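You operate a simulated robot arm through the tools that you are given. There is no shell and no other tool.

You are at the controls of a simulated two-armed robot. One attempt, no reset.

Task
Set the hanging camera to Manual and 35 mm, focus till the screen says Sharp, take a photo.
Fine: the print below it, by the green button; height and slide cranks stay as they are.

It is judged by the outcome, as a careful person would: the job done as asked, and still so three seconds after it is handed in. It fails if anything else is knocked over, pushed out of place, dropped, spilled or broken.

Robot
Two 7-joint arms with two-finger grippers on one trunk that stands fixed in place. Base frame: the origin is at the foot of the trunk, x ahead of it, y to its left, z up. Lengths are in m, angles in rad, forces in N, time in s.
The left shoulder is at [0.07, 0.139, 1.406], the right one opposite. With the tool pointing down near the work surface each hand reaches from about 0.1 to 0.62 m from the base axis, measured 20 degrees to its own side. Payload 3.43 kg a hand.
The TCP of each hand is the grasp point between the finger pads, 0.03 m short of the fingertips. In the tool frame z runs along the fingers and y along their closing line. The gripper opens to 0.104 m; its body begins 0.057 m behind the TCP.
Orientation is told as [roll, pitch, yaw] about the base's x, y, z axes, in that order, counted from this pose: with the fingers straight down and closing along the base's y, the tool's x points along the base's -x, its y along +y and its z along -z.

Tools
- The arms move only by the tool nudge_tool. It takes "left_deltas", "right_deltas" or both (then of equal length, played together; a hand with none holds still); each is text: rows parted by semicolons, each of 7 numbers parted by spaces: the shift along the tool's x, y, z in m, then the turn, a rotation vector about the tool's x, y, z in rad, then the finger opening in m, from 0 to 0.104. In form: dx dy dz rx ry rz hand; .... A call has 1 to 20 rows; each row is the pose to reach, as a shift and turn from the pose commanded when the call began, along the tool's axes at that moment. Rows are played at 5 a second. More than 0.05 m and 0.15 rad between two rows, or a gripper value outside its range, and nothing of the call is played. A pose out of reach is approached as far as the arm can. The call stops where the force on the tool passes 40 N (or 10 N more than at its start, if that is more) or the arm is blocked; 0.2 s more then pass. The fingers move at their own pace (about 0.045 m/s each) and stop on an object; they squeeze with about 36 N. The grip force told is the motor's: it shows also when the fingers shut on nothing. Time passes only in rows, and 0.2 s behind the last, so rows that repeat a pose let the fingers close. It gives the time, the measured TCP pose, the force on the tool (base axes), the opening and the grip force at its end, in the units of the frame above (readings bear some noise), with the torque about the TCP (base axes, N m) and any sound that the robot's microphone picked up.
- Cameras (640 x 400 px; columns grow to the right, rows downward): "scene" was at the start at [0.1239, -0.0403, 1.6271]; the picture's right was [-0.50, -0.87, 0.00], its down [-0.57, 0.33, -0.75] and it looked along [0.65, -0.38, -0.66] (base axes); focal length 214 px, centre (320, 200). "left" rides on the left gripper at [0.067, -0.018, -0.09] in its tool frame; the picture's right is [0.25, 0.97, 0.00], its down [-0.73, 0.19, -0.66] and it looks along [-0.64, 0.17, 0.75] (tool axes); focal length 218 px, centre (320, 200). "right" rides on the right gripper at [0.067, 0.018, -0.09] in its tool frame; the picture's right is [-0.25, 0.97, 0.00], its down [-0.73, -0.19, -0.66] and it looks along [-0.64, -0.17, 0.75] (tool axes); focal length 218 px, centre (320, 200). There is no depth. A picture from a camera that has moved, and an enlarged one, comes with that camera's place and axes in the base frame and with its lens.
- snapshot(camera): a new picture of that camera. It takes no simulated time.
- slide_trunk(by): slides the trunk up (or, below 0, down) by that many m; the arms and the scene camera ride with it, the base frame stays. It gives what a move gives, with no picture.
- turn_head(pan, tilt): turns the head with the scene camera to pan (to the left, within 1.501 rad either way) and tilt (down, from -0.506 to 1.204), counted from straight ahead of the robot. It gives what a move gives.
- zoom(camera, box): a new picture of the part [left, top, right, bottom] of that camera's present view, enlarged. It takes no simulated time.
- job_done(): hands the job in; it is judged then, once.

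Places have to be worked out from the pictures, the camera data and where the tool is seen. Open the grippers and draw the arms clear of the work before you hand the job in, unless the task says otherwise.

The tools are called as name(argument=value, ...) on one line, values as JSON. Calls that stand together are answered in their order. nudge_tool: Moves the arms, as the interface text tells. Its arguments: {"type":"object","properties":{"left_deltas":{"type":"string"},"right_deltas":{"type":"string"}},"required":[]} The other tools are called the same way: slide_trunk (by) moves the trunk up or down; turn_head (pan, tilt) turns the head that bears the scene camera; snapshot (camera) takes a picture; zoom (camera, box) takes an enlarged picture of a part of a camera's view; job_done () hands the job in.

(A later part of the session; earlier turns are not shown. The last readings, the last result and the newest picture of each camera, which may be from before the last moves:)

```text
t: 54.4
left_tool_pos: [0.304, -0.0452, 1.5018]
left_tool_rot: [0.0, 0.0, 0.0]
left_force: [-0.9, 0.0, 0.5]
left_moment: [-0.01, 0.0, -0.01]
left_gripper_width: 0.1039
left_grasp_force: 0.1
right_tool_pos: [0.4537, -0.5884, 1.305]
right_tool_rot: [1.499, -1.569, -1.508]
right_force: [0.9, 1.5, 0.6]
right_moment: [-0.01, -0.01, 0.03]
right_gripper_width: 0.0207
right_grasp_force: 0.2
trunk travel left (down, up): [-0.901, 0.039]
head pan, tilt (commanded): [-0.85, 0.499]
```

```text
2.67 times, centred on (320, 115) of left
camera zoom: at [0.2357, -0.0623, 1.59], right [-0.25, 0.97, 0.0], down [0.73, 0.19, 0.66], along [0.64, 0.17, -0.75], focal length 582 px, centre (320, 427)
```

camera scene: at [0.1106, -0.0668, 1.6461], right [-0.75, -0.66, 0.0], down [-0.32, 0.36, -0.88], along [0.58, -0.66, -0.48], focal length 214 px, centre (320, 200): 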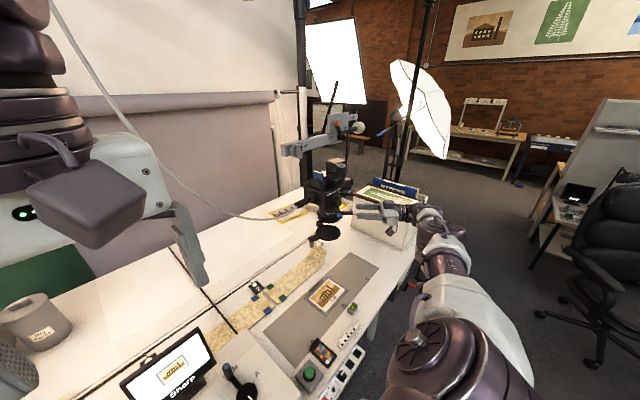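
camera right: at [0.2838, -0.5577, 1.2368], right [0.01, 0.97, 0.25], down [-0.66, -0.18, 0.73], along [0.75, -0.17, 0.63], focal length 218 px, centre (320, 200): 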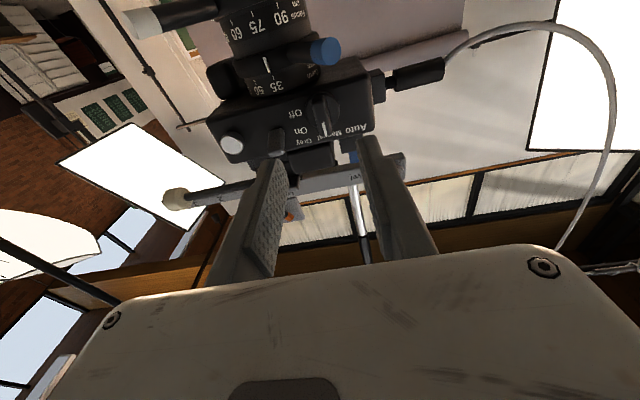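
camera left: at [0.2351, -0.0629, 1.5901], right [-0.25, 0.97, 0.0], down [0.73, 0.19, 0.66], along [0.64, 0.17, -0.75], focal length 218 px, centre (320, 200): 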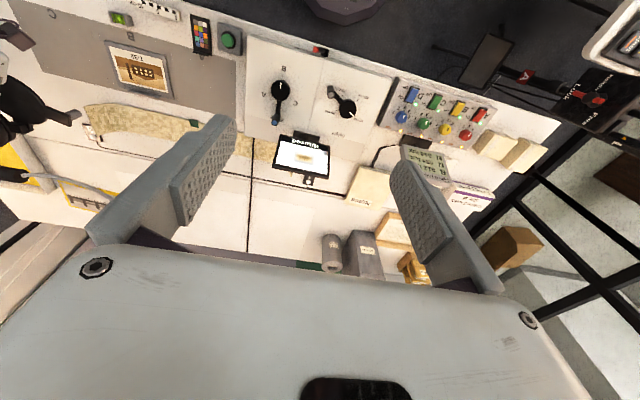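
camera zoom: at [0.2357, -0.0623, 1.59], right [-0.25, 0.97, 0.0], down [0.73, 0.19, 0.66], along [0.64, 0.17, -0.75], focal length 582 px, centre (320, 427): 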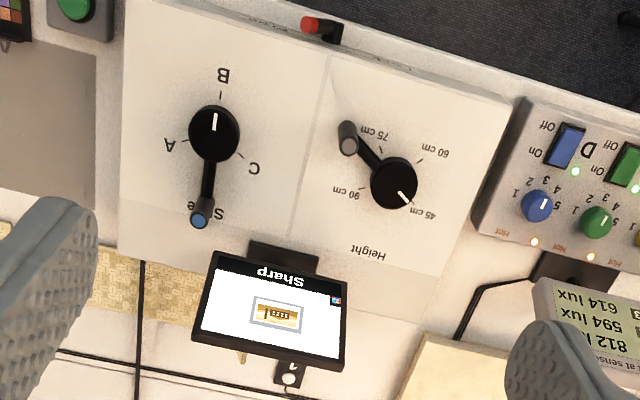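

The label and crank now match the first pictures within about half a millimetre, and the screen still says "Sharp". I'll open the fingers and back straight off.

nudge_tool(right_deltas="0 0.002 0 0 0 0 0.025; 0 0.002 0 0 0 0 0.035; 0 0.002 0 0 0 0 0.045; 0 0.002 0 0 0 0 0.045; 0 0.002 -0.02 0 0 0 0.045; 0 0.002 -0.05 0 0 0 0.045; 0 0.002 -0.08 0 0 0 0.045; 0 0.002 -0.08 0 0 0 0.045; 0 0.002 -0.08 0 0 0 0.045")

zoom(camera="scene", box=[304, 165, 360, 200])

zoom(camera="left", box=[240, 40, 400, 190])

snapshot(camera="right")

zoom(camera="right", box=[180, 0, 400, 150])

```text
t: 56.4
left_tool_pos: [0.3056, -0.0453, 1.501]
left_tool_rot: [-0.001, 0.001, 0.001]
left_force: [0.7, 0.8, -0.1]
left_moment: [-0.02, 0.0, -0.01]
left_gripper_width: 0.104
left_grasp_force: 0.2
right_tool_pos: [0.3737, -0.5876, 1.3041]
right_tool_rot: [1.131, -1.568, -1.139]
right_force: [1.2, -1.0, -0.7]
right_moment: [-0.01, 0.03, 0.02]
right_gripper_width: 0.0453
right_grasp_force: 0.1
trunk travel left (down, up): [-0.901, 0.039]
head pan, tilt (commanded): [-0.85, 0.499]
```

```text
11.43 times, centred on (332, 182) of scene
camera zoom: at [0.1115, -0.0669, 1.6461], right [-0.75, -0.66, 0.0], down [-0.32, 0.36, -0.88], along [0.58, -0.66, -0.48], focal length 2451 px, centre (183, 400)
```

zoom: 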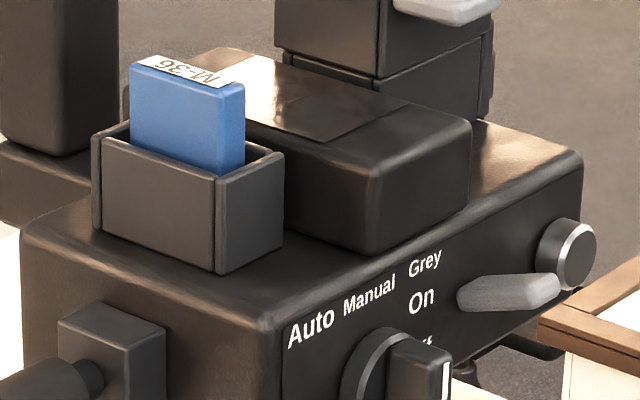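

```text
2.67 times, centred on (320, 115) of left
camera zoom: at [0.2363, -0.0629, 1.5899], right [-0.25, 0.97, 0.0], down [0.73, 0.19, 0.66], along [0.64, 0.17, -0.75], focal length 582 px, centre (320, 427)
```

zoom: 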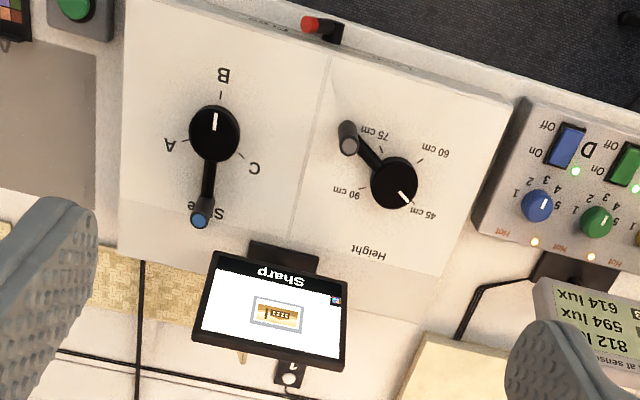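

```text
taken
camera right: at [0.285, -0.5693, 1.2383], right [0.01, 0.97, 0.26], down [-0.66, -0.19, 0.73], along [0.75, -0.17, 0.63], focal length 218 px, centre (320, 200)
```

right: 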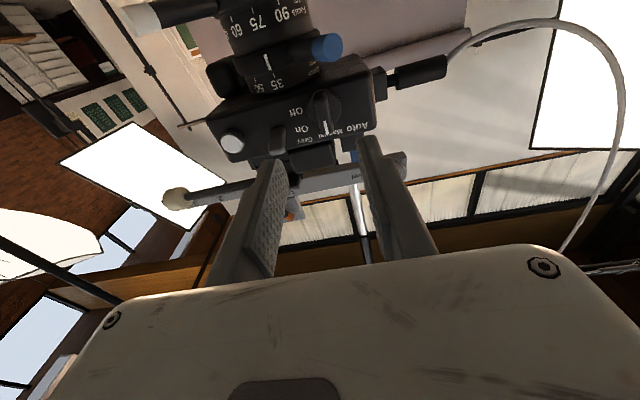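

```text
2.67 times, centred on (290, 75) of right
camera zoom: at [0.285, -0.5693, 1.2383], right [0.01, 0.97, 0.26], down [-0.66, -0.19, 0.73], along [0.75, -0.17, 0.63], focal length 582 px, centre (400, 533)
```

zoom: 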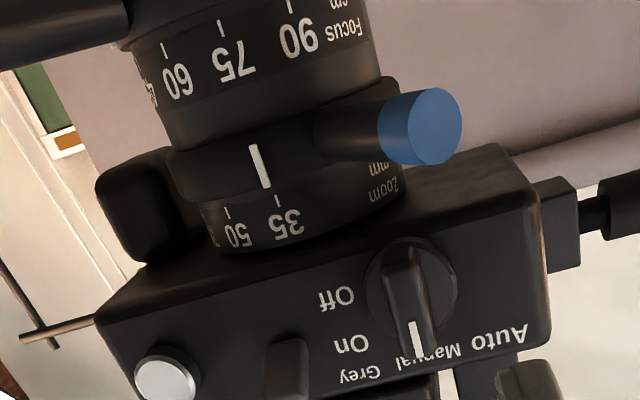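

Everything holds: slide as at the start, Manual, "Sharp". I'll take one more head-on look at the zoom tick against the 35 mark to be sure of it.

nudge_tool(right_deltas="0.01 -0.015 -0.01 0 0 0 0.045; 0.025 -0.035 -0.014 0 0 0 0.045; 0.045 -0.052 -0.014 0 0 0 0.045; 0.045 -0.052 -0.014 0 0 0 0.045; 0.045 -0.052 -0.014 0 0 0 0.045")

zoom(camera="right", box=[250, 20, 410, 150])

zoom(camera="right", box=[310, 50, 390, 110])

```text
t: 57.6
left_tool_pos: [0.3047, -0.0457, 1.5016]
left_tool_rot: [0.0, 0.002, 0.0]
left_force: [0.0, -0.9, 0.3]
left_moment: [-0.02, 0.0, 0.03]
left_gripper_width: 0.1039
left_grasp_force: 0.0
right_tool_pos: [0.3588, -0.6378, 1.2613]
right_tool_rot: [1.198, -1.568, -1.207]
right_force: [0.7, -0.3, 0.3]
right_moment: [-0.02, 0.0, 0.02]
right_gripper_width: 0.0451
right_grasp_force: 0.2
trunk travel left (down, up): [-0.901, 0.039]
head pan, tilt (commanded): [-0.85, 0.499]
```

```text
3.08 times, centred on (330, 85) of right
camera zoom: at [0.2703, -0.6203, 1.1941], right [0.01, 0.97, 0.25], down [-0.66, -0.19, 0.73], along [0.75, -0.17, 0.64], focal length 672 px, centre (289, 554)
```

zoom: 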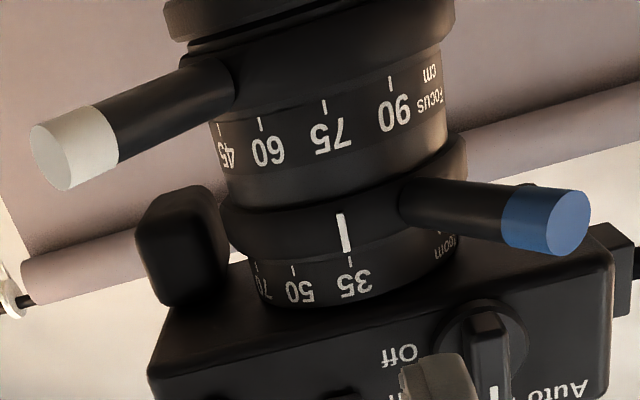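

```text
6.67 times, centred on (350, 80) of right
camera zoom: at [0.2703, -0.6203, 1.1941], right [0.01, 0.97, 0.25], down [-0.66, -0.19, 0.73], along [0.75, -0.17, 0.64], focal length 1455 px, centre (120, 1000)
```

zoom: 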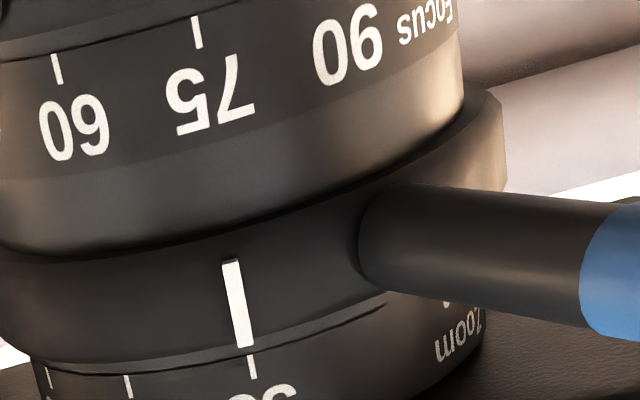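

Head-on, the zoom tick lines up with 35 within half a degree, so only the photo remains. The green button is at about [0.384, -0.329, 0.73]. I'll first draw the right hand back from the device.

nudge_tool(right_deltas="0 0 -0.03 0 0 0 0.03; 0 0.02 -0.06 0 0 0 0.02; -0.01 0.05 -0.085 0 0 0 0; -0.01 0.085 -0.09 0 0 0 0; -0.01 0.12 -0.09 0 0 0 0; -0.01 0.15 -0.09 0 0 0 0; -0.01 0.18 -0.09 0 0 0 0; -0.01 0.18 -0.09 0 0 0 0")

snapshot(camera="scene")

```text
t: 59.4
left_tool_pos: [0.3055, -0.046, 1.5012]
left_tool_rot: [0.0, -0.001, -0.002]
left_force: [-0.1, -0.3, -0.5]
left_moment: [0.02, 0.0, -0.01]
left_gripper_width: 0.1041
left_grasp_force: 0.0
right_tool_pos: [0.2706, -0.4565, 1.2699]
right_tool_rot: [1.49, -1.57, -1.499]
right_force: [0.0, -0.5, 0.1]
right_moment: [-0.03, -0.02, 0.05]
right_gripper_width: 0.0
right_grasp_force: 34.7
trunk travel left (down, up): [-0.901, 0.039]
head pan, tilt (commanded): [-0.85, 0.499]
```

```text
taken
camera scene: at [0.1109, -0.0671, 1.6461], right [-0.75, -0.66, 0.0], down [-0.32, 0.36, -0.88], along [0.58, -0.66, -0.48], focal length 214 px, centre (320, 200)
```

scene: 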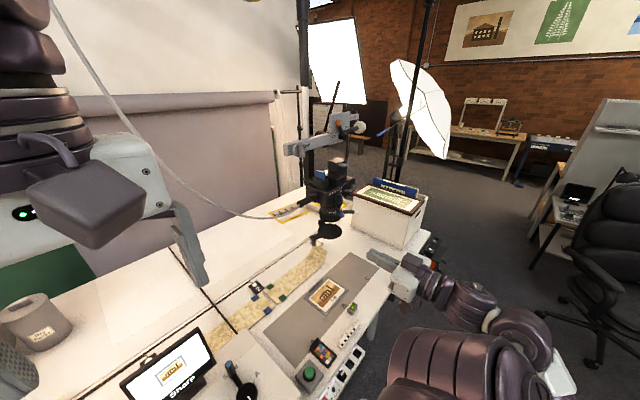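

Clear of the device. Now I'll turn the closed fingers straight down while lowering a little.

nudge_tool(right_deltas="0.011 0.007 0 0 0.143 0 0; 0.022 0.014 0 0 0.286 0 0; 0.033 0.021 0 0 0.429 0 0; 0.044 0.028 0 0 0.572 0 0; 0.055 0.035 0 0 0.715 0 0; 0.066 0.042 0 0 0.858 0 0; 0.077 0.049 0 0 1.001 0 0; 0.088 0.056 0 0 1.144 0 0; 0.099 0.063 0 0 1.287 0 0; 0.11 0.07 0 0 1.43 0 0; 0.12 0.08 0 0 1.571 0 0; 0.12 0.08 0 0 1.571 0 0")

snapshot(camera="right")

snapshot(camera="scene")

```text
t: 62.0
left_tool_pos: [0.3125, -0.0426, 1.5006]
left_tool_rot: [0.0, 0.004, 0.001]
left_force: [0.5, 0.2, -0.1]
left_moment: [-0.03, 0.09, 0.0]
left_gripper_width: 0.1041
left_grasp_force: 0.0
right_tool_pos: [0.3065, -0.3644, 1.1449]
right_tool_rot: [0.07, -0.127, 0.07]
right_force: [0.1, 0.3, 0.2]
right_moment: [-0.04, 0.01, 0.02]
right_gripper_width: 0.0001
right_grasp_force: 34.3
right hand out of reach, approached as far as the arm can: row 1, 2, 3, 4, 5, 6, 7, 8, 9, 10, 11, 12
trunk travel left (down, up): [-0.901, 0.039]
head pan, tilt (commanded): [-0.85, 0.499]
```

```text
taken
camera right: at [0.2285, -0.3597, 1.2261], right [0.17, 0.98, 0.1], down [0.66, -0.19, 0.73], along [0.73, -0.06, -0.68], focal length 218 px, centre (320, 200)
```

right: 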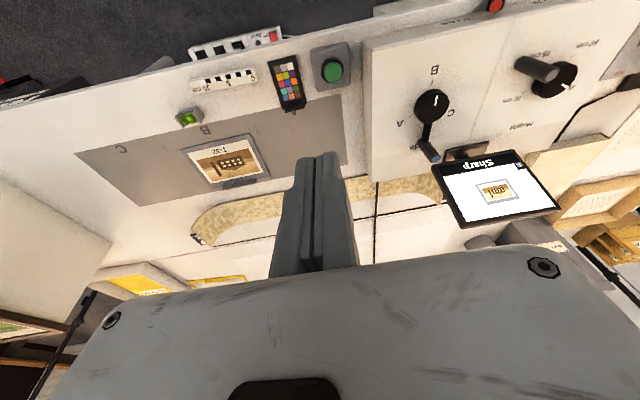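

```text
taken
camera scene: at [0.119, -0.0637, 1.6456], right [-0.75, -0.66, 0.01], down [-0.32, 0.36, -0.88], along [0.58, -0.66, -0.48], focal length 214 px, centre (320, 200)
```

scene: 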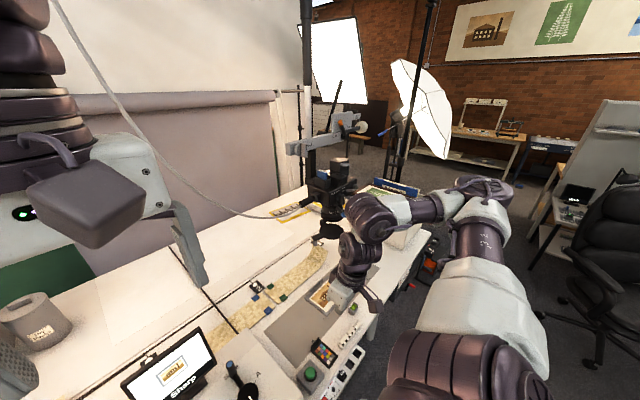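

The arm swung into another elbow pose and the trunk is settling. I'll hold still and verify nothing around the device was touched.

nudge_tool(right_deltas="0 0 0 0 0 0 0; 0 0 0 0 0 0 0; 0 0 0 0 0 0 0; 0 0 0 0 0 0 0; 0 0 0 0 0 0 0; 0 0 0 0 0 0 0")

snapshot(camera="scene")

snapshot(camera="left")

zoom(camera="scene", box=[304, 165, 360, 200])

zoom(camera="left", box=[240, 40, 400, 190])

snapshot(camera="right")

```text
t: 63.4
left_tool_pos: [0.3062, -0.0459, 1.5007]
left_tool_rot: [-0.002, 0.001, 0.0]
left_force: [0.2, -0.4, -0.1]
left_moment: [0.01, -0.01, -0.01]
left_gripper_width: 0.1041
left_grasp_force: 0.0
right_tool_pos: [0.3016, -0.3675, 1.144]
right_tool_rot: [0.073, -0.131, 0.068]
right_force: [0.5, 0.4, 0.2]
right_moment: [-0.05, -0.03, 0.02]
right_gripper_width: 0.0
right_grasp_force: 34.4
trunk travel left (down, up): [-0.901, 0.039]
head pan, tilt (commanded): [-0.85, 0.499]
```

```text
taken
camera scene: at [0.1118, -0.0662, 1.6461], right [-0.75, -0.66, 0.0], down [-0.32, 0.36, -0.88], along [0.58, -0.66, -0.48], focal length 214 px, centre (320, 200)
```

scene: 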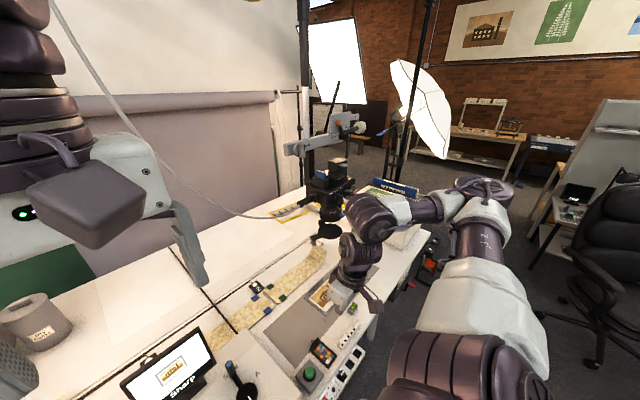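

```text
taken
camera left: at [0.2365, -0.0622, 1.5899], right [-0.25, 0.97, 0.0], down [0.73, 0.19, 0.66], along [0.64, 0.17, -0.75], focal length 218 px, centre (320, 200)
```

left: 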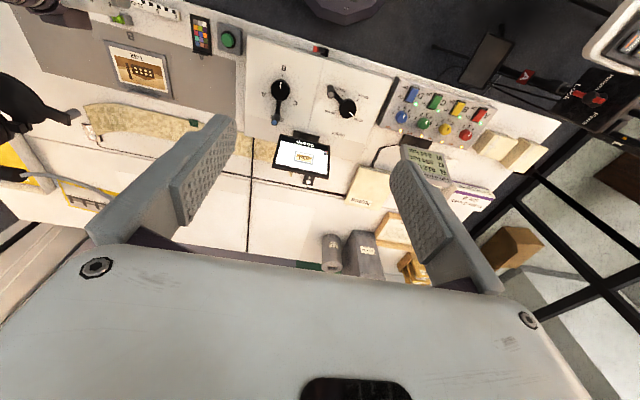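

```text
11.43 times, centred on (332, 182) of scene
camera zoom: at [0.1118, -0.0662, 1.6461], right [-0.75, -0.66, 0.0], down [-0.32, 0.36, -0.88], along [0.58, -0.66, -0.48], focal length 2451 px, centre (183, 400)
```

zoom: 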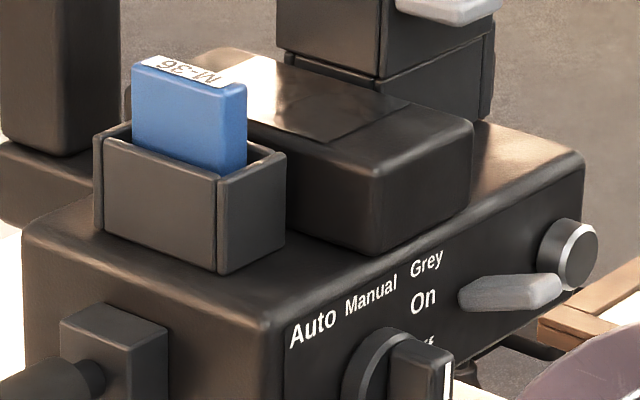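

```text
2.67 times, centred on (320, 115) of left
camera zoom: at [0.2365, -0.0622, 1.5899], right [-0.25, 0.97, 0.0], down [0.73, 0.19, 0.66], along [0.64, 0.17, -0.75], focal length 582 px, centre (320, 427)
```

zoom: 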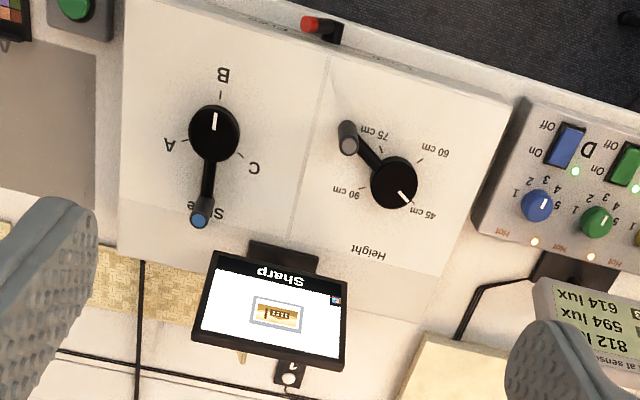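

```text
taken
camera right: at [0.2229, -0.3616, 1.2261], right [0.17, 0.98, 0.1], down [0.65, -0.19, 0.73], along [0.74, -0.06, -0.67], focal length 218 px, centre (320, 200)
```

right: 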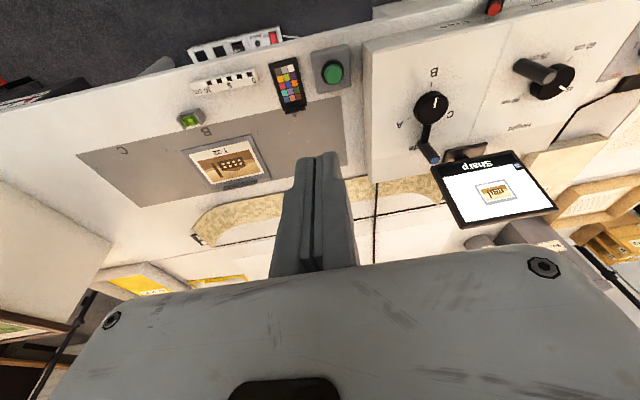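

Nothing changed at the device (label and crank match the start; screen "Sharp"). The button triangulates to about [0.381, -0.32, 0.75]. I'll straighten the tool and descend to about z=1.0 above it.

nudge_tool(right_deltas="-0.012 0.009 0.03 0.015 0.026 0.014 0; -0.024 0.019 0.06 0.03 0.052 0.027 0; -0.036 0.028 0.09 0.044 0.079 0.041 0; -0.048 0.038 0.12 0.058 0.105 0.054 0; -0.059 0.047 0.149 0.073 0.131 0.068 0; -0.059 0.047 0.149 0.073 0.131 0.068 0; -0.059 0.047 0.149 0.073 0.131 0.068 0")

snapshot(camera="right")

snapshot(camera="scene")

```text
t: 65.0
left_tool_pos: [0.3022, -0.047, 1.5021]
left_tool_rot: [0.002, -0.001, 0.002]
left_force: [0.1, 0.0, 0.0]
left_moment: [0.03, 0.02, 0.03]
left_gripper_width: 0.1042
left_grasp_force: 0.0
right_tool_pos: [0.3724, -0.3088, 1.0181]
right_tool_rot: [0.007, 0.0, 0.007]
right_force: [-0.5, 0.7, -0.3]
right_moment: [0.03, 0.03, 0.0]
right_gripper_width: 0.0
right_grasp_force: 35.3
right hand out of reach, approached as far as the arm can: row 5, 6, 7
trunk travel left (down, up): [-0.901, 0.039]
head pan, tilt (commanded): [-0.85, 0.499]
```

```text
taken
camera right: at [0.3061, -0.2926, 1.1079], right [0.25, 0.97, 0.01], down [0.73, -0.19, 0.66], along [0.64, -0.16, -0.76], focal length 218 px, centre (320, 200)
```

right: 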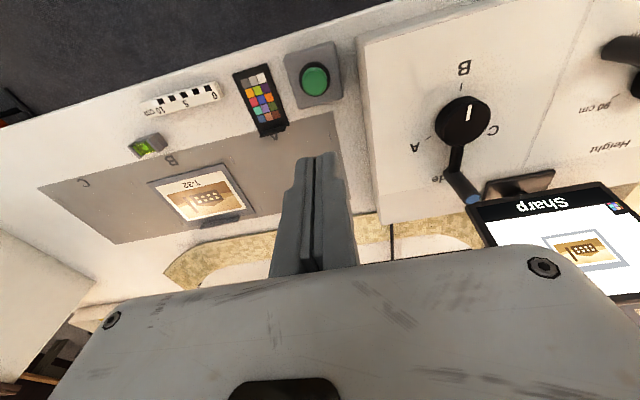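

```text
taken
camera scene: at [0.1093, -0.0691, 1.6461], right [-0.75, -0.66, 0.0], down [-0.32, 0.36, -0.88], along [0.58, -0.66, -0.48], focal length 214 px, centre (320, 200)
```

scene: 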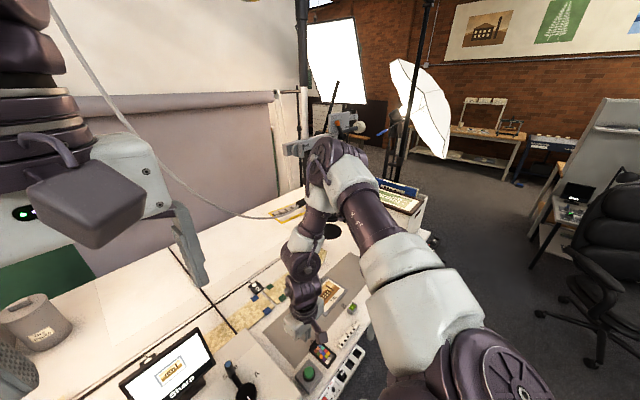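

The elbow now sits at roughly [0.37, -0.39, 1.50], well ahead of but clear of the device; the screen still says "Sharp". Button centre refined to [0.380, -0.319, 0.75]. I'll descend 0.1 m in slow steps and re-check.

nudge_tool(right_deltas="-0.002 -0.003 0.015 0 0 0 0; -0.004 -0.006 0.03 0 0 0 0; -0.006 -0.008 0.045 0 0 0 0; -0.0076 -0.01 0.06 0 0 0 0; -0.0076 -0.01 0.08 0 0 0 0; -0.0076 -0.01 0.1 0 0 0 0; -0.0076 -0.01 0.1 0 0 0 0; -0.0076 -0.01 0.1 0 0 0 0")

snapshot(camera="right")

snapshot(camera="scene")

snapshot(camera="left")

```text
t: 66.8
left_tool_pos: [0.3057, -0.0459, 1.5013]
left_tool_rot: [-0.001, 0.0, 0.0]
left_force: [-0.1, 0.0, 0.4]
left_moment: [0.01, -0.01, 0.01]
left_gripper_width: 0.1039
left_grasp_force: 0.1
right_tool_pos: [0.3741, -0.3377, 1.0076]
right_tool_rot: [0.003, 0.002, 0.009]
right_force: [0.5, 0.0, -0.2]
right_moment: [0.03, -0.01, 0.02]
right_gripper_width: 0.0
right_grasp_force: 34.5
right hand out of reach, approached as far as the arm can: row 1, 2, 3, 4, 5, 6, 7, 8
trunk travel left (down, up): [-0.901, 0.039]
head pan, tilt (commanded): [-0.85, 0.499]
```

```text
taken
camera right: at [0.3066, -0.3221, 1.0967], right [0.25, 0.97, 0.0], down [0.73, -0.19, 0.66], along [0.64, -0.16, -0.76], focal length 218 px, centre (320, 200)
```

right: 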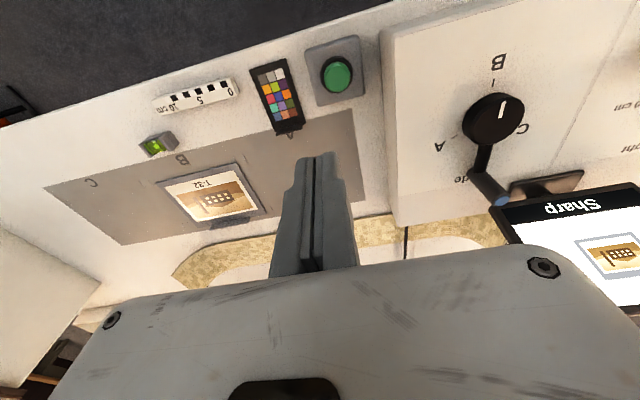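

```text
taken
camera scene: at [0.1109, -0.0668, 1.6461], right [-0.75, -0.66, 0.0], down [-0.32, 0.36, -0.88], along [0.58, -0.66, -0.48], focal length 214 px, centre (320, 200)
```

scene: 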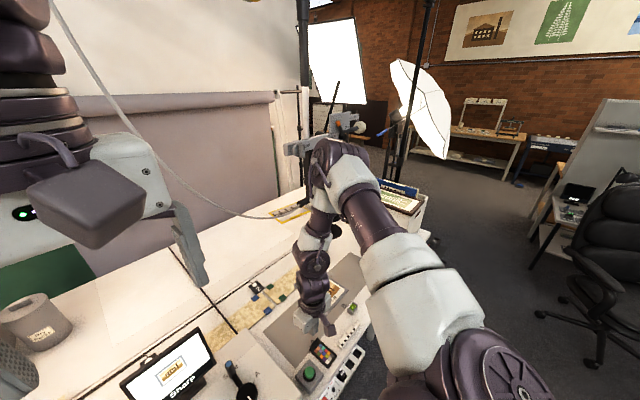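

```text
taken
camera left: at [0.2357, -0.0628, 1.59], right [-0.25, 0.97, 0.0], down [0.73, 0.19, 0.66], along [0.64, 0.17, -0.75], focal length 218 px, centre (320, 200)
```

left: 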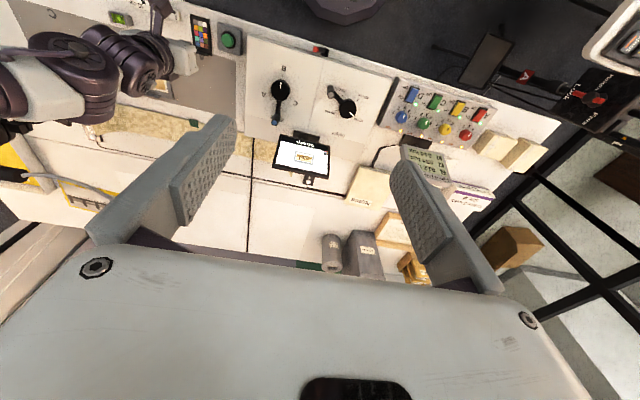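

At this trunk height the arm can't get below z≈1.0 here, so I need to lower the trunk. First I'll raise the right hand and bring it back near its starting place, away from the device, before sliding down.

nudge_tool(right_deltas="0.005 0 -0.02 0 0 0 0; 0.015 0.003 -0.04 0 0 0 0; 0.03 0.006 -0.06 0 0 0 0; 0.045 0.01 -0.085 0 0 0 0; 0.06 0.014 -0.11 0 0 0 0; 0.075 0.017 -0.14 0 0 0 0; 0.09 0.02 -0.17 0 0 0 0; 0.1 0.023 -0.2 0 0 0 0; 0.1 0.023 -0.2 0 0 0 0")

snapshot(camera="scene")

```text
t: 68.8
left_tool_pos: [0.3035, -0.0461, 1.5024]
left_tool_rot: [-0.001, -0.001, -0.001]
left_force: [-0.8, -1.2, 0.5]
left_moment: [0.03, -0.02, -0.02]
left_gripper_width: 0.104
left_grasp_force: 0.0
right_tool_pos: [0.306, -0.335, 1.2062]
right_tool_rot: [0.006, 0.002, 0.006]
right_force: [-0.3, -0.7, 0.3]
right_moment: [-0.01, -0.01, -0.01]
right_gripper_width: 0.0001
right_grasp_force: 34.9
right hand out of reach, approached as far as the arm can: row 7, 8, 9
trunk travel left (down, up): [-0.901, 0.039]
head pan, tilt (commanded): [-0.85, 0.499]
```

```text
taken
camera scene: at [0.1105, -0.0672, 1.6461], right [-0.75, -0.66, 0.0], down [-0.32, 0.36, -0.88], along [0.58, -0.66, -0.48], focal length 214 px, centre (320, 200)
```

scene: 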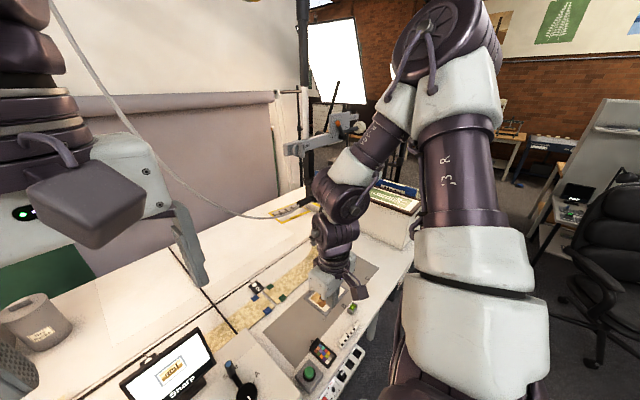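

The elbow is now up and back (about [0.21, -0.39, 1.69]), well away from the device, with the hand at [0.306, -0.335, 1.206]. I'll slide the trunk down 0.2 m first.

slide_trunk(by=-0.2)

snapshot(camera="scene")

snapshot(camera="left")

snapshot(camera="right")

```text
t: 71.0
left_tool_pos: [0.3045, -0.0457, 1.3008]
left_tool_rot: [-0.002, 0.001, 0.0]
left_force: [-1.1, 0.7, 0.5]
left_moment: [-0.02, 0.0, 0.0]
left_gripper_width: 0.104
left_grasp_force: 0.1
right_tool_pos: [0.306, -0.3332, 1.0061]
right_tool_rot: [0.006, 0.003, 0.007]
right_force: [-0.2, 0.2, 0.3]
right_moment: [0.01, 0.01, 0.0]
right_gripper_width: 0.0001
right_grasp_force: 34.9
trunk travel left (down, up): [-0.701, 0.239]
head pan, tilt (commanded): [-0.85, 0.499]
```

```text
taken
camera scene: at [0.1109, -0.0666, 1.4462], right [-0.75, -0.66, 0.0], down [-0.32, 0.36, -0.88], along [0.58, -0.66, -0.48], focal length 214 px, centre (320, 200)
```

scene: 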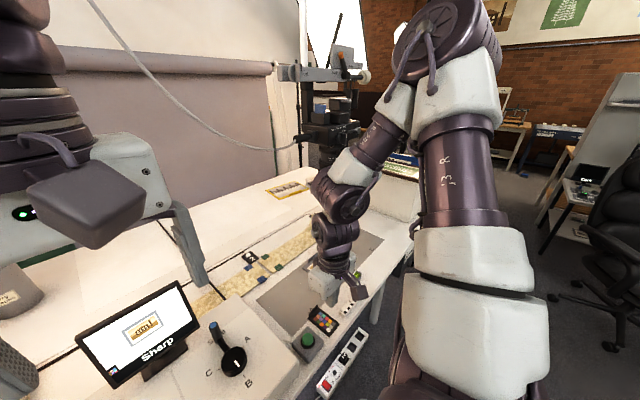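

```text
taken
camera left: at [0.2356, -0.0625, 1.3901], right [-0.25, 0.97, 0.0], down [0.73, 0.19, 0.66], along [0.64, 0.17, -0.75], focal length 218 px, centre (320, 200)
```

left: 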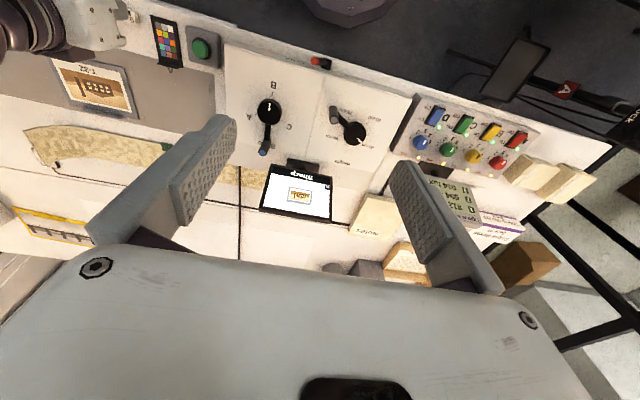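

```text
taken
camera right: at [0.2396, -0.3176, 1.0962], right [0.25, 0.97, 0.0], down [0.73, -0.19, 0.65], along [0.63, -0.16, -0.76], focal length 218 px, centre (320, 200)
```

right: 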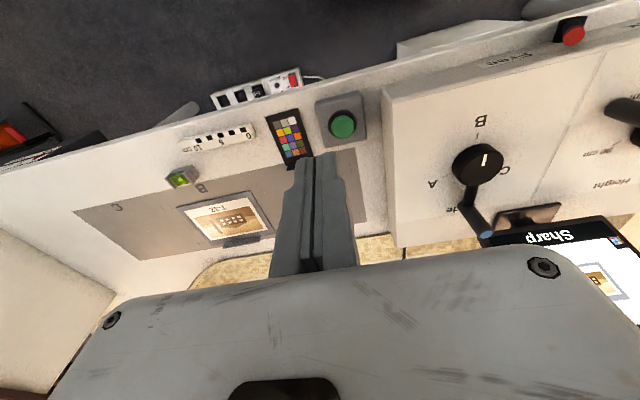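

Trunk is at -0.2 and the screen still says "Sharp". The button triangulates to about [0.376, -0.317, 0.76]. I'll move the hand forward over it at this height before lowering further.

nudge_tool(right_deltas="-0.015 0.004 0 0 0 0 0; -0.03 0.008 0 0 0 0 0; -0.045 0.012 0 0 0 0 0; -0.06 0.014 0 0 0 0 0; -0.07 0.016 0 0 0 0 0; -0.07 0.016 0 0 0 0 0; -0.07 0.016 0 0 0 0 0")

snapshot(camera="scene")

snapshot(camera="right")

```text
t: 72.6
left_tool_pos: [0.3045, -0.0459, 1.3012]
left_tool_rot: [0.001, 0.001, 0.0]
left_force: [0.1, 0.0, 0.3]
left_moment: [-0.02, 0.01, -0.01]
left_gripper_width: 0.1041
left_grasp_force: 0.0
right_tool_pos: [0.3752, -0.3173, 1.0076]
right_tool_rot: [0.004, 0.002, 0.008]
right_force: [0.1, -0.4, -0.8]
right_moment: [0.02, -0.02, -0.01]
right_gripper_width: 0.0
right_grasp_force: 35.3
trunk travel left (down, up): [-0.701, 0.239]
head pan, tilt (commanded): [-0.85, 0.499]
```

```text
taken
camera scene: at [0.1111, -0.0666, 1.4461], right [-0.75, -0.66, 0.0], down [-0.32, 0.36, -0.88], along [0.58, -0.66, -0.48], focal length 214 px, centre (320, 200)
```

scene: 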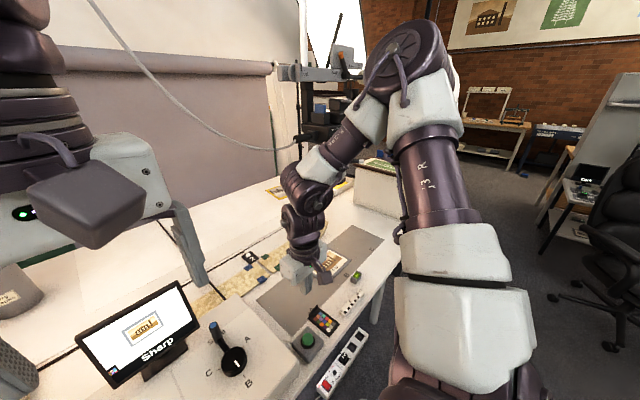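

```text
taken
camera right: at [0.3089, -0.3013, 1.0969], right [0.25, 0.97, 0.0], down [0.73, -0.19, 0.65], along [0.63, -0.16, -0.76], focal length 218 px, centre (320, 200)
```

right: 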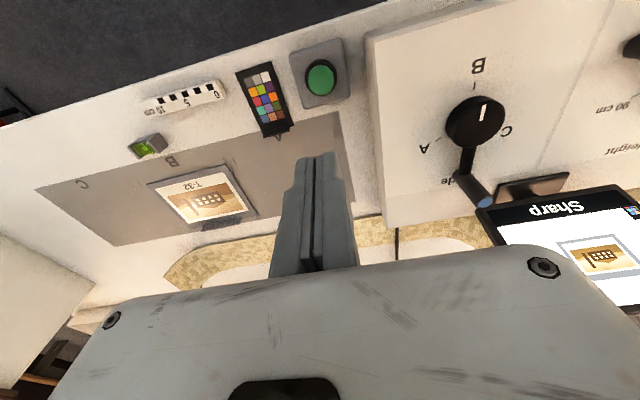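

The hand is right above the button with the elbow well back from the device. I'll lower the trunk 0.17 m so the fingertips hover about 4-5 cm over the button.

slide_trunk(by=-0.17)

snapshot(camera="right")

snapshot(camera="left")

snapshot(camera="scene")

```text
t: 74.5
left_tool_pos: [0.305, -0.0453, 1.1309]
left_tool_rot: [-0.002, 0.001, 0.0]
left_force: [-0.7, -0.6, 0.2]
left_moment: [0.01, 0.01, 0.03]
left_gripper_width: 0.1038
left_grasp_force: 0.0
right_tool_pos: [0.3752, -0.3175, 0.8367]
right_tool_rot: [0.005, 0.003, 0.006]
right_force: [-0.1, 0.0, -0.1]
right_moment: [0.0, -0.04, -0.01]
right_gripper_width: 0.0
right_grasp_force: 34.6
trunk travel left (down, up): [-0.531, 0.409]
head pan, tilt (commanded): [-0.85, 0.499]
```

```text
taken
camera right: at [0.3086, -0.3012, 0.927], right [0.25, 0.97, 0.0], down [0.73, -0.19, 0.65], along [0.63, -0.16, -0.76], focal length 218 px, centre (320, 200)
```

right: 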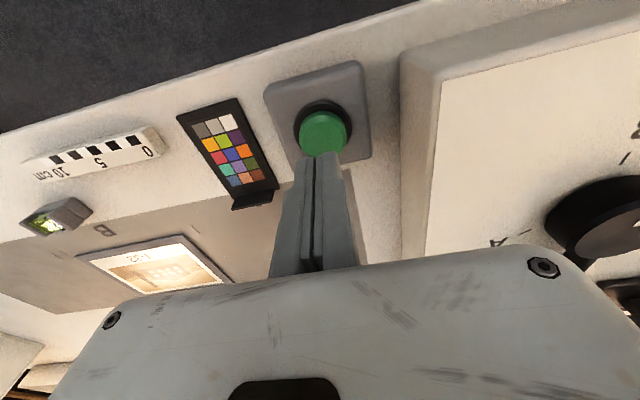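

```text
taken
camera left: at [0.2356, -0.0625, 1.2201], right [-0.25, 0.97, 0.0], down [0.73, 0.19, 0.66], along [0.64, 0.17, -0.75], focal length 218 px, centre (320, 200)
```

left: 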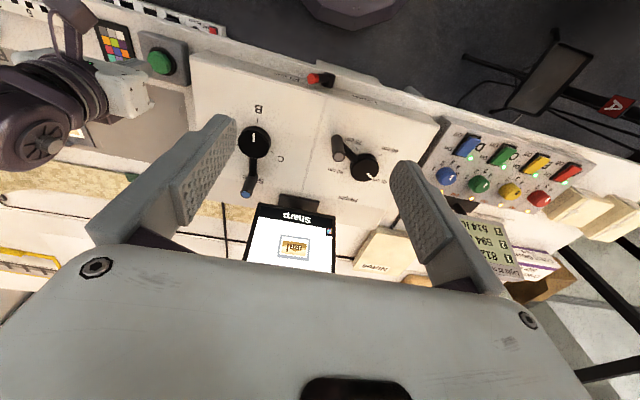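

```text
taken
camera scene: at [0.1108, -0.0665, 1.2762], right [-0.75, -0.66, 0.0], down [-0.32, 0.36, -0.88], along [0.58, -0.66, -0.48], focal length 214 px, centre (320, 200)
```

scene: 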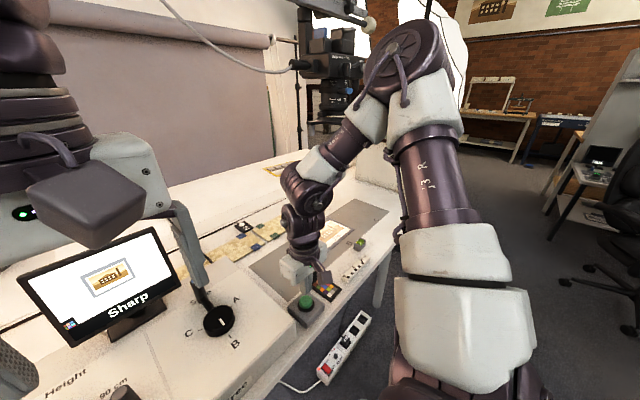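

The fingertips hover about 4 cm above the green button, aligned with it, and the screen still reads "Sharp". I'll press down slowly.

nudge_tool(right_deltas="-0.002 0 0.015 0 0 0 0; -0.002 0 0.028 0 0 0 0; -0.002 0 0.036 0 0 0 0; -0.002 0 0.04 0 0 0 0; -0.002 0 0.044 0 0 0 0; -0.002 0 0.048 0 0 0 0")

snapshot(camera="right")

snapshot(camera="scene")

```text
t: 75.8
left_tool_pos: [0.3001, -0.0437, 1.1333]
left_tool_rot: [-0.002, -0.002, 0.002]
left_force: [0.6, -0.4, 0.6]
left_moment: [0.01, 0.03, -0.01]
left_gripper_width: 0.1042
left_grasp_force: 0.1
right_tool_pos: [0.3759, -0.3171, 0.7962]
right_tool_rot: [-0.002, -0.006, 0.007]
right_force: [-7.0, -5.3, 32.5]
right_moment: [-0.15, 0.22, -0.08]
right_gripper_width: 0.0059
right_grasp_force: 34.5
trunk travel left (down, up): [-0.531, 0.409]
head pan, tilt (commanded): [-0.85, 0.499]
heard: click
stopped in row 6 (right hand): the force on the tool passed its limit at 44 N (the readings are from after the stop); the commanded pose is now the measured one
```

```text
taken
camera right: at [0.3094, -0.3003, 0.8865], right [0.25, 0.97, 0.0], down [0.73, -0.18, 0.66], along [0.64, -0.16, -0.75], focal length 218 px, centre (320, 200)
```

right: 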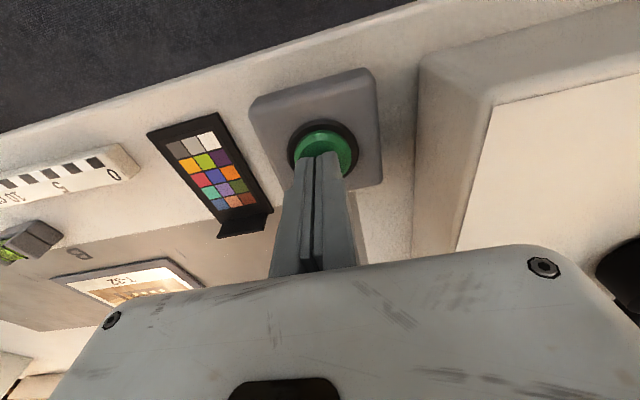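

```text
taken
camera scene: at [0.1069, -0.065, 1.277], right [-0.75, -0.66, 0.0], down [-0.31, 0.36, -0.88], along [0.58, -0.66, -0.48], focal length 214 px, centre (320, 200)
```

scene: 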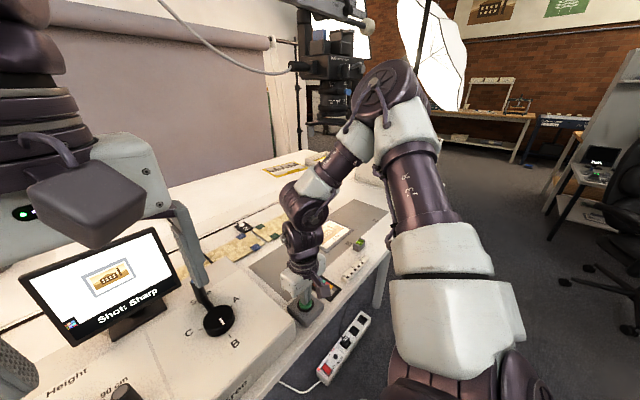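

A click was heard and the screen shows "Shot: Sharp" — the photo is taken. I'll lift the fingers straight off the button.

nudge_tool(right_deltas="0 0 -0.01 0 0 0 0; 0 0 -0.02 0 0 0 0; 0 0 -0.035 0 0 0 0; 0 0 -0.05 0 0 0 0; 0 0 -0.05 0 0 0 0; 0 0 -0.05 0 0 0 0")

zoom(camera="scene", box=[20, 220, 280, 380])

snapshot(camera="right")

```text
t: 77.2
left_tool_pos: [0.3047, -0.0442, 1.1323]
left_tool_rot: [0.0, 0.001, 0.0]
left_force: [-0.1, -0.2, -0.2]
left_moment: [-0.02, 0.02, 0.0]
left_gripper_width: 0.1042
left_grasp_force: 0.0
right_tool_pos: [0.3785, -0.3192, 0.846]
right_tool_rot: [0.002, -0.002, 0.006]
right_force: [-0.6, 0.4, 0.0]
right_moment: [0.03, -0.01, -0.01]
right_gripper_width: 0.0
right_grasp_force: 35.2
trunk travel left (down, up): [-0.531, 0.409]
head pan, tilt (commanded): [-0.85, 0.499]
```

```text
2.46 times, centred on (150, 300) of scene
camera zoom: at [0.1109, -0.0666, 1.2761], right [-0.75, -0.66, 0.0], down [-0.32, 0.36, -0.88], along [0.58, -0.66, -0.48], focal length 528 px, centre (738, -46)
```

zoom: 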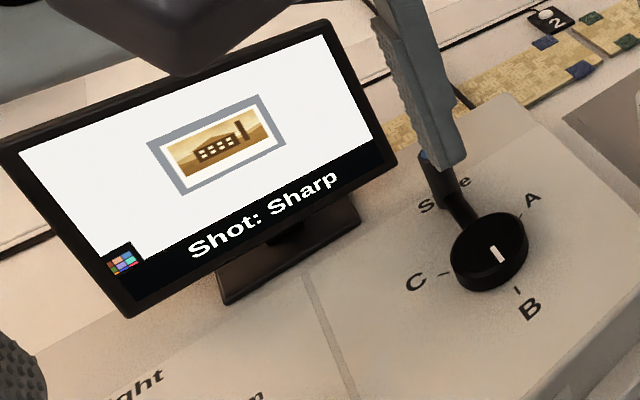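

```text
taken
camera right: at [0.3119, -0.3016, 0.9346], right [0.25, 0.97, 0.0], down [0.73, -0.19, 0.66], along [0.64, -0.16, -0.75], focal length 218 px, centre (320, 200)
```

right: 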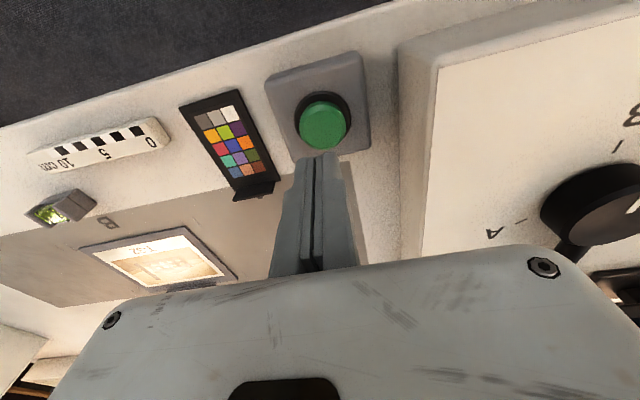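

The button sprang back, the shot is recorded as "Sharp", and the crank is as it was. I'll retrace the path: trunk up first.

slide_trunk(by=0.17)

nudge_tool(right_deltas="0.015 -0.004 0 0 0 0 0.02; 0.03 -0.008 0 0 0 0 0.05; 0.045 -0.012 0 0 0 0 0.08; 0.06 -0.014 0 0 0 0 0.104; 0.07 -0.016 0 0 0 0 0.104; 0.07 -0.016 0 0 0 0 0.104; 0.07 -0.016 0 0 0 0 0.104")

slide_trunk(by=0.2)

snapshot(camera="scene")

snapshot(camera="left")

```text
t: 79.1
left_tool_pos: [0.3039, -0.0444, 1.3009]
left_tool_rot: [0.0, -0.002, 0.001]
left_force: [0.1, -0.2, 0.3]
left_moment: [-0.03, 0.0, 0.02]
left_gripper_width: 0.1042
left_grasp_force: 0.1
right_tool_pos: [0.3789, -0.3184, 1.0156]
right_tool_rot: [0.001, -0.004, 0.006]
right_force: [0.5, 0.4, 0.4]
right_moment: [0.01, 0.0, 0.0]
right_gripper_width: 0.0001
right_grasp_force: 34.7
trunk travel left (down, up): [-0.701, 0.239]
head pan, tilt (commanded): [-0.85, 0.499]
```

```text
t: 80.7
left_tool_pos: [0.3051, -0.0455, 1.3011]
left_tool_rot: [0.0, 0.0, 0.001]
left_force: [0.3, -0.3, 0.7]
left_moment: [0.01, 0.0, -0.01]
left_gripper_width: 0.1044
left_grasp_force: 0.0
right_tool_pos: [0.3084, -0.3356, 1.0137]
right_tool_rot: [0.002, -0.004, 0.008]
right_force: [-0.3, -2.0, -0.2]
right_moment: [0.04, 0.0, -0.03]
right_gripper_width: 0.1041
right_grasp_force: 0.1
trunk travel left (down, up): [-0.701, 0.239]
head pan, tilt (commanded): [-0.85, 0.499]
```

```text
t: 82.9
left_tool_pos: [0.3038, -0.0463, 1.5009]
left_tool_rot: [0.0, 0.0, 0.0]
left_force: [-0.4, -0.5, -0.2]
left_moment: [0.0, -0.02, 0.0]
left_gripper_width: 0.1039
left_grasp_force: 0.0
right_tool_pos: [0.3098, -0.3349, 1.2148]
right_tool_rot: [0.003, -0.002, 0.006]
right_force: [-1.2, -0.2, 0.8]
right_moment: [0.0, -0.03, 0.0]
right_gripper_width: 0.1041
right_grasp_force: 0.1
trunk travel left (down, up): [-0.901, 0.039]
head pan, tilt (commanded): [-0.85, 0.499]
```

```text
taken
camera scene: at [0.111, -0.0667, 1.6461], right [-0.75, -0.66, 0.0], down [-0.32, 0.36, -0.88], along [0.58, -0.66, -0.48], focal length 214 px, centre (320, 200)
```

scene: 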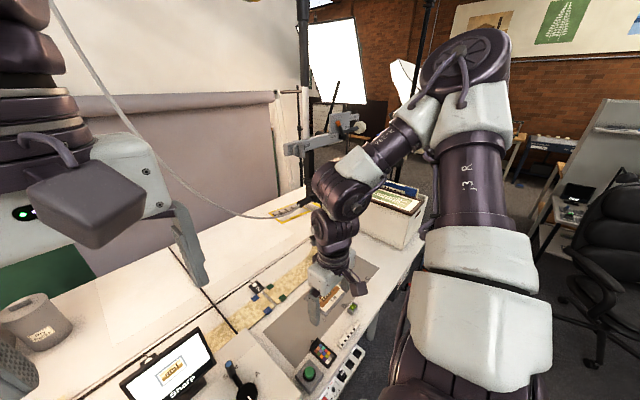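

```text
taken
camera left: at [0.2358, -0.0626, 1.5899], right [-0.25, 0.97, 0.0], down [0.73, 0.19, 0.66], along [0.64, 0.17, -0.75], focal length 218 px, centre (320, 200)
```

left: 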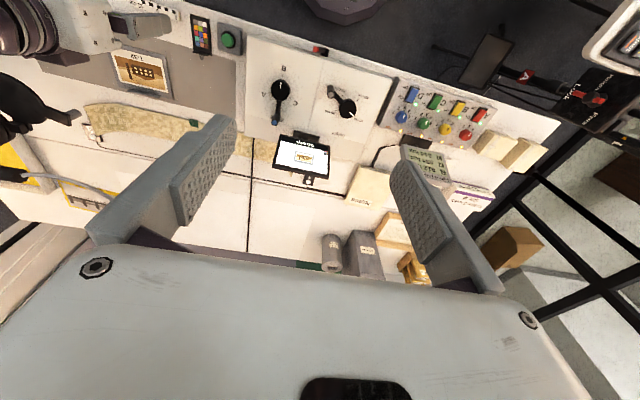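

The photo is done and both grippers are open. I'll raise the right hand toward its starting place so that it's clear and I can verify the device.

nudge_tool(right_deltas="0.005 0.004 -0.03 0 0 0 0.104; 0.015 0.008 -0.06 0 0 0 0.104; 0.025 0.012 -0.09 0 0 0 0.104; 0.035 0.016 -0.12 0 0 0 0.104; 0.045 0.02 -0.15 0 0 0 0.104; 0.055 0.025 -0.18 0 0 0 0.104; 0.065 0.03 -0.21 0 0 0 0.104; 0.075 0.035 -0.24 0 0 0 0.104; 0.08 0.035 -0.26 0 0 0 0.104; 0.08 0.035 -0.27 0 0 0 0.104; 0.08 0.035 -0.27 0 0 0 0.104; 0.08 0.035 -0.27 0 0 0 0.104")

snapshot(camera="scene")

snapshot(camera="right")

```text
t: 85.5
left_tool_pos: [0.3037, -0.0455, 1.5018]
left_tool_rot: [-0.002, 0.0, 0.0]
left_force: [-1.0, 0.0, 0.4]
left_moment: [0.0, -0.02, 0.03]
left_gripper_width: 0.1042
left_grasp_force: 0.1
right_tool_pos: [0.2284, -0.3008, 1.4844]
right_tool_rot: [0.001, -0.003, 0.007]
right_force: [0.0, 1.0, 0.3]
right_moment: [0.04, 0.03, 0.01]
right_gripper_width: 0.1042
right_grasp_force: 0.0
right hand out of reach, approached as far as the arm can: row 1, 2, 3, 4
trunk travel left (down, up): [-0.901, 0.039]
head pan, tilt (commanded): [-0.85, 0.499]
```

```text
taken
camera scene: at [0.1101, -0.0664, 1.6462], right [-0.75, -0.66, 0.0], down [-0.32, 0.36, -0.88], along [0.58, -0.66, -0.48], focal length 214 px, centre (320, 200)
```

scene: 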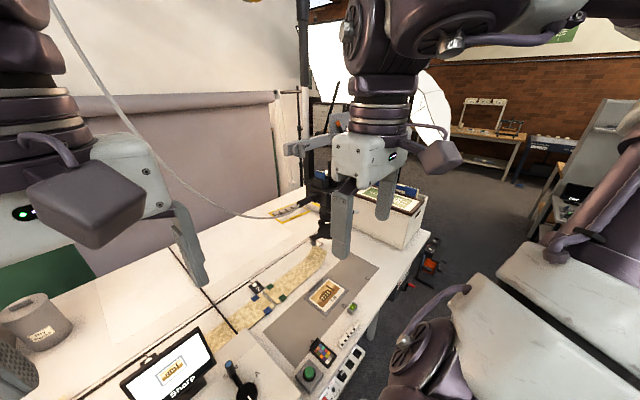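

```text
taken
camera right: at [0.1616, -0.2841, 1.5752], right [0.25, 0.97, 0.0], down [0.73, -0.19, 0.66], along [0.64, -0.16, -0.75], focal length 218 px, centre (320, 200)
```

right: 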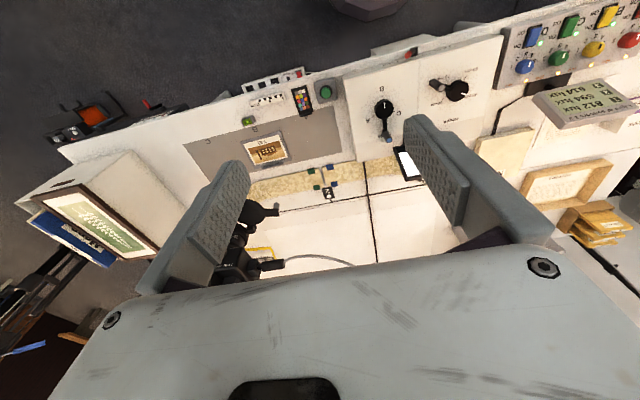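

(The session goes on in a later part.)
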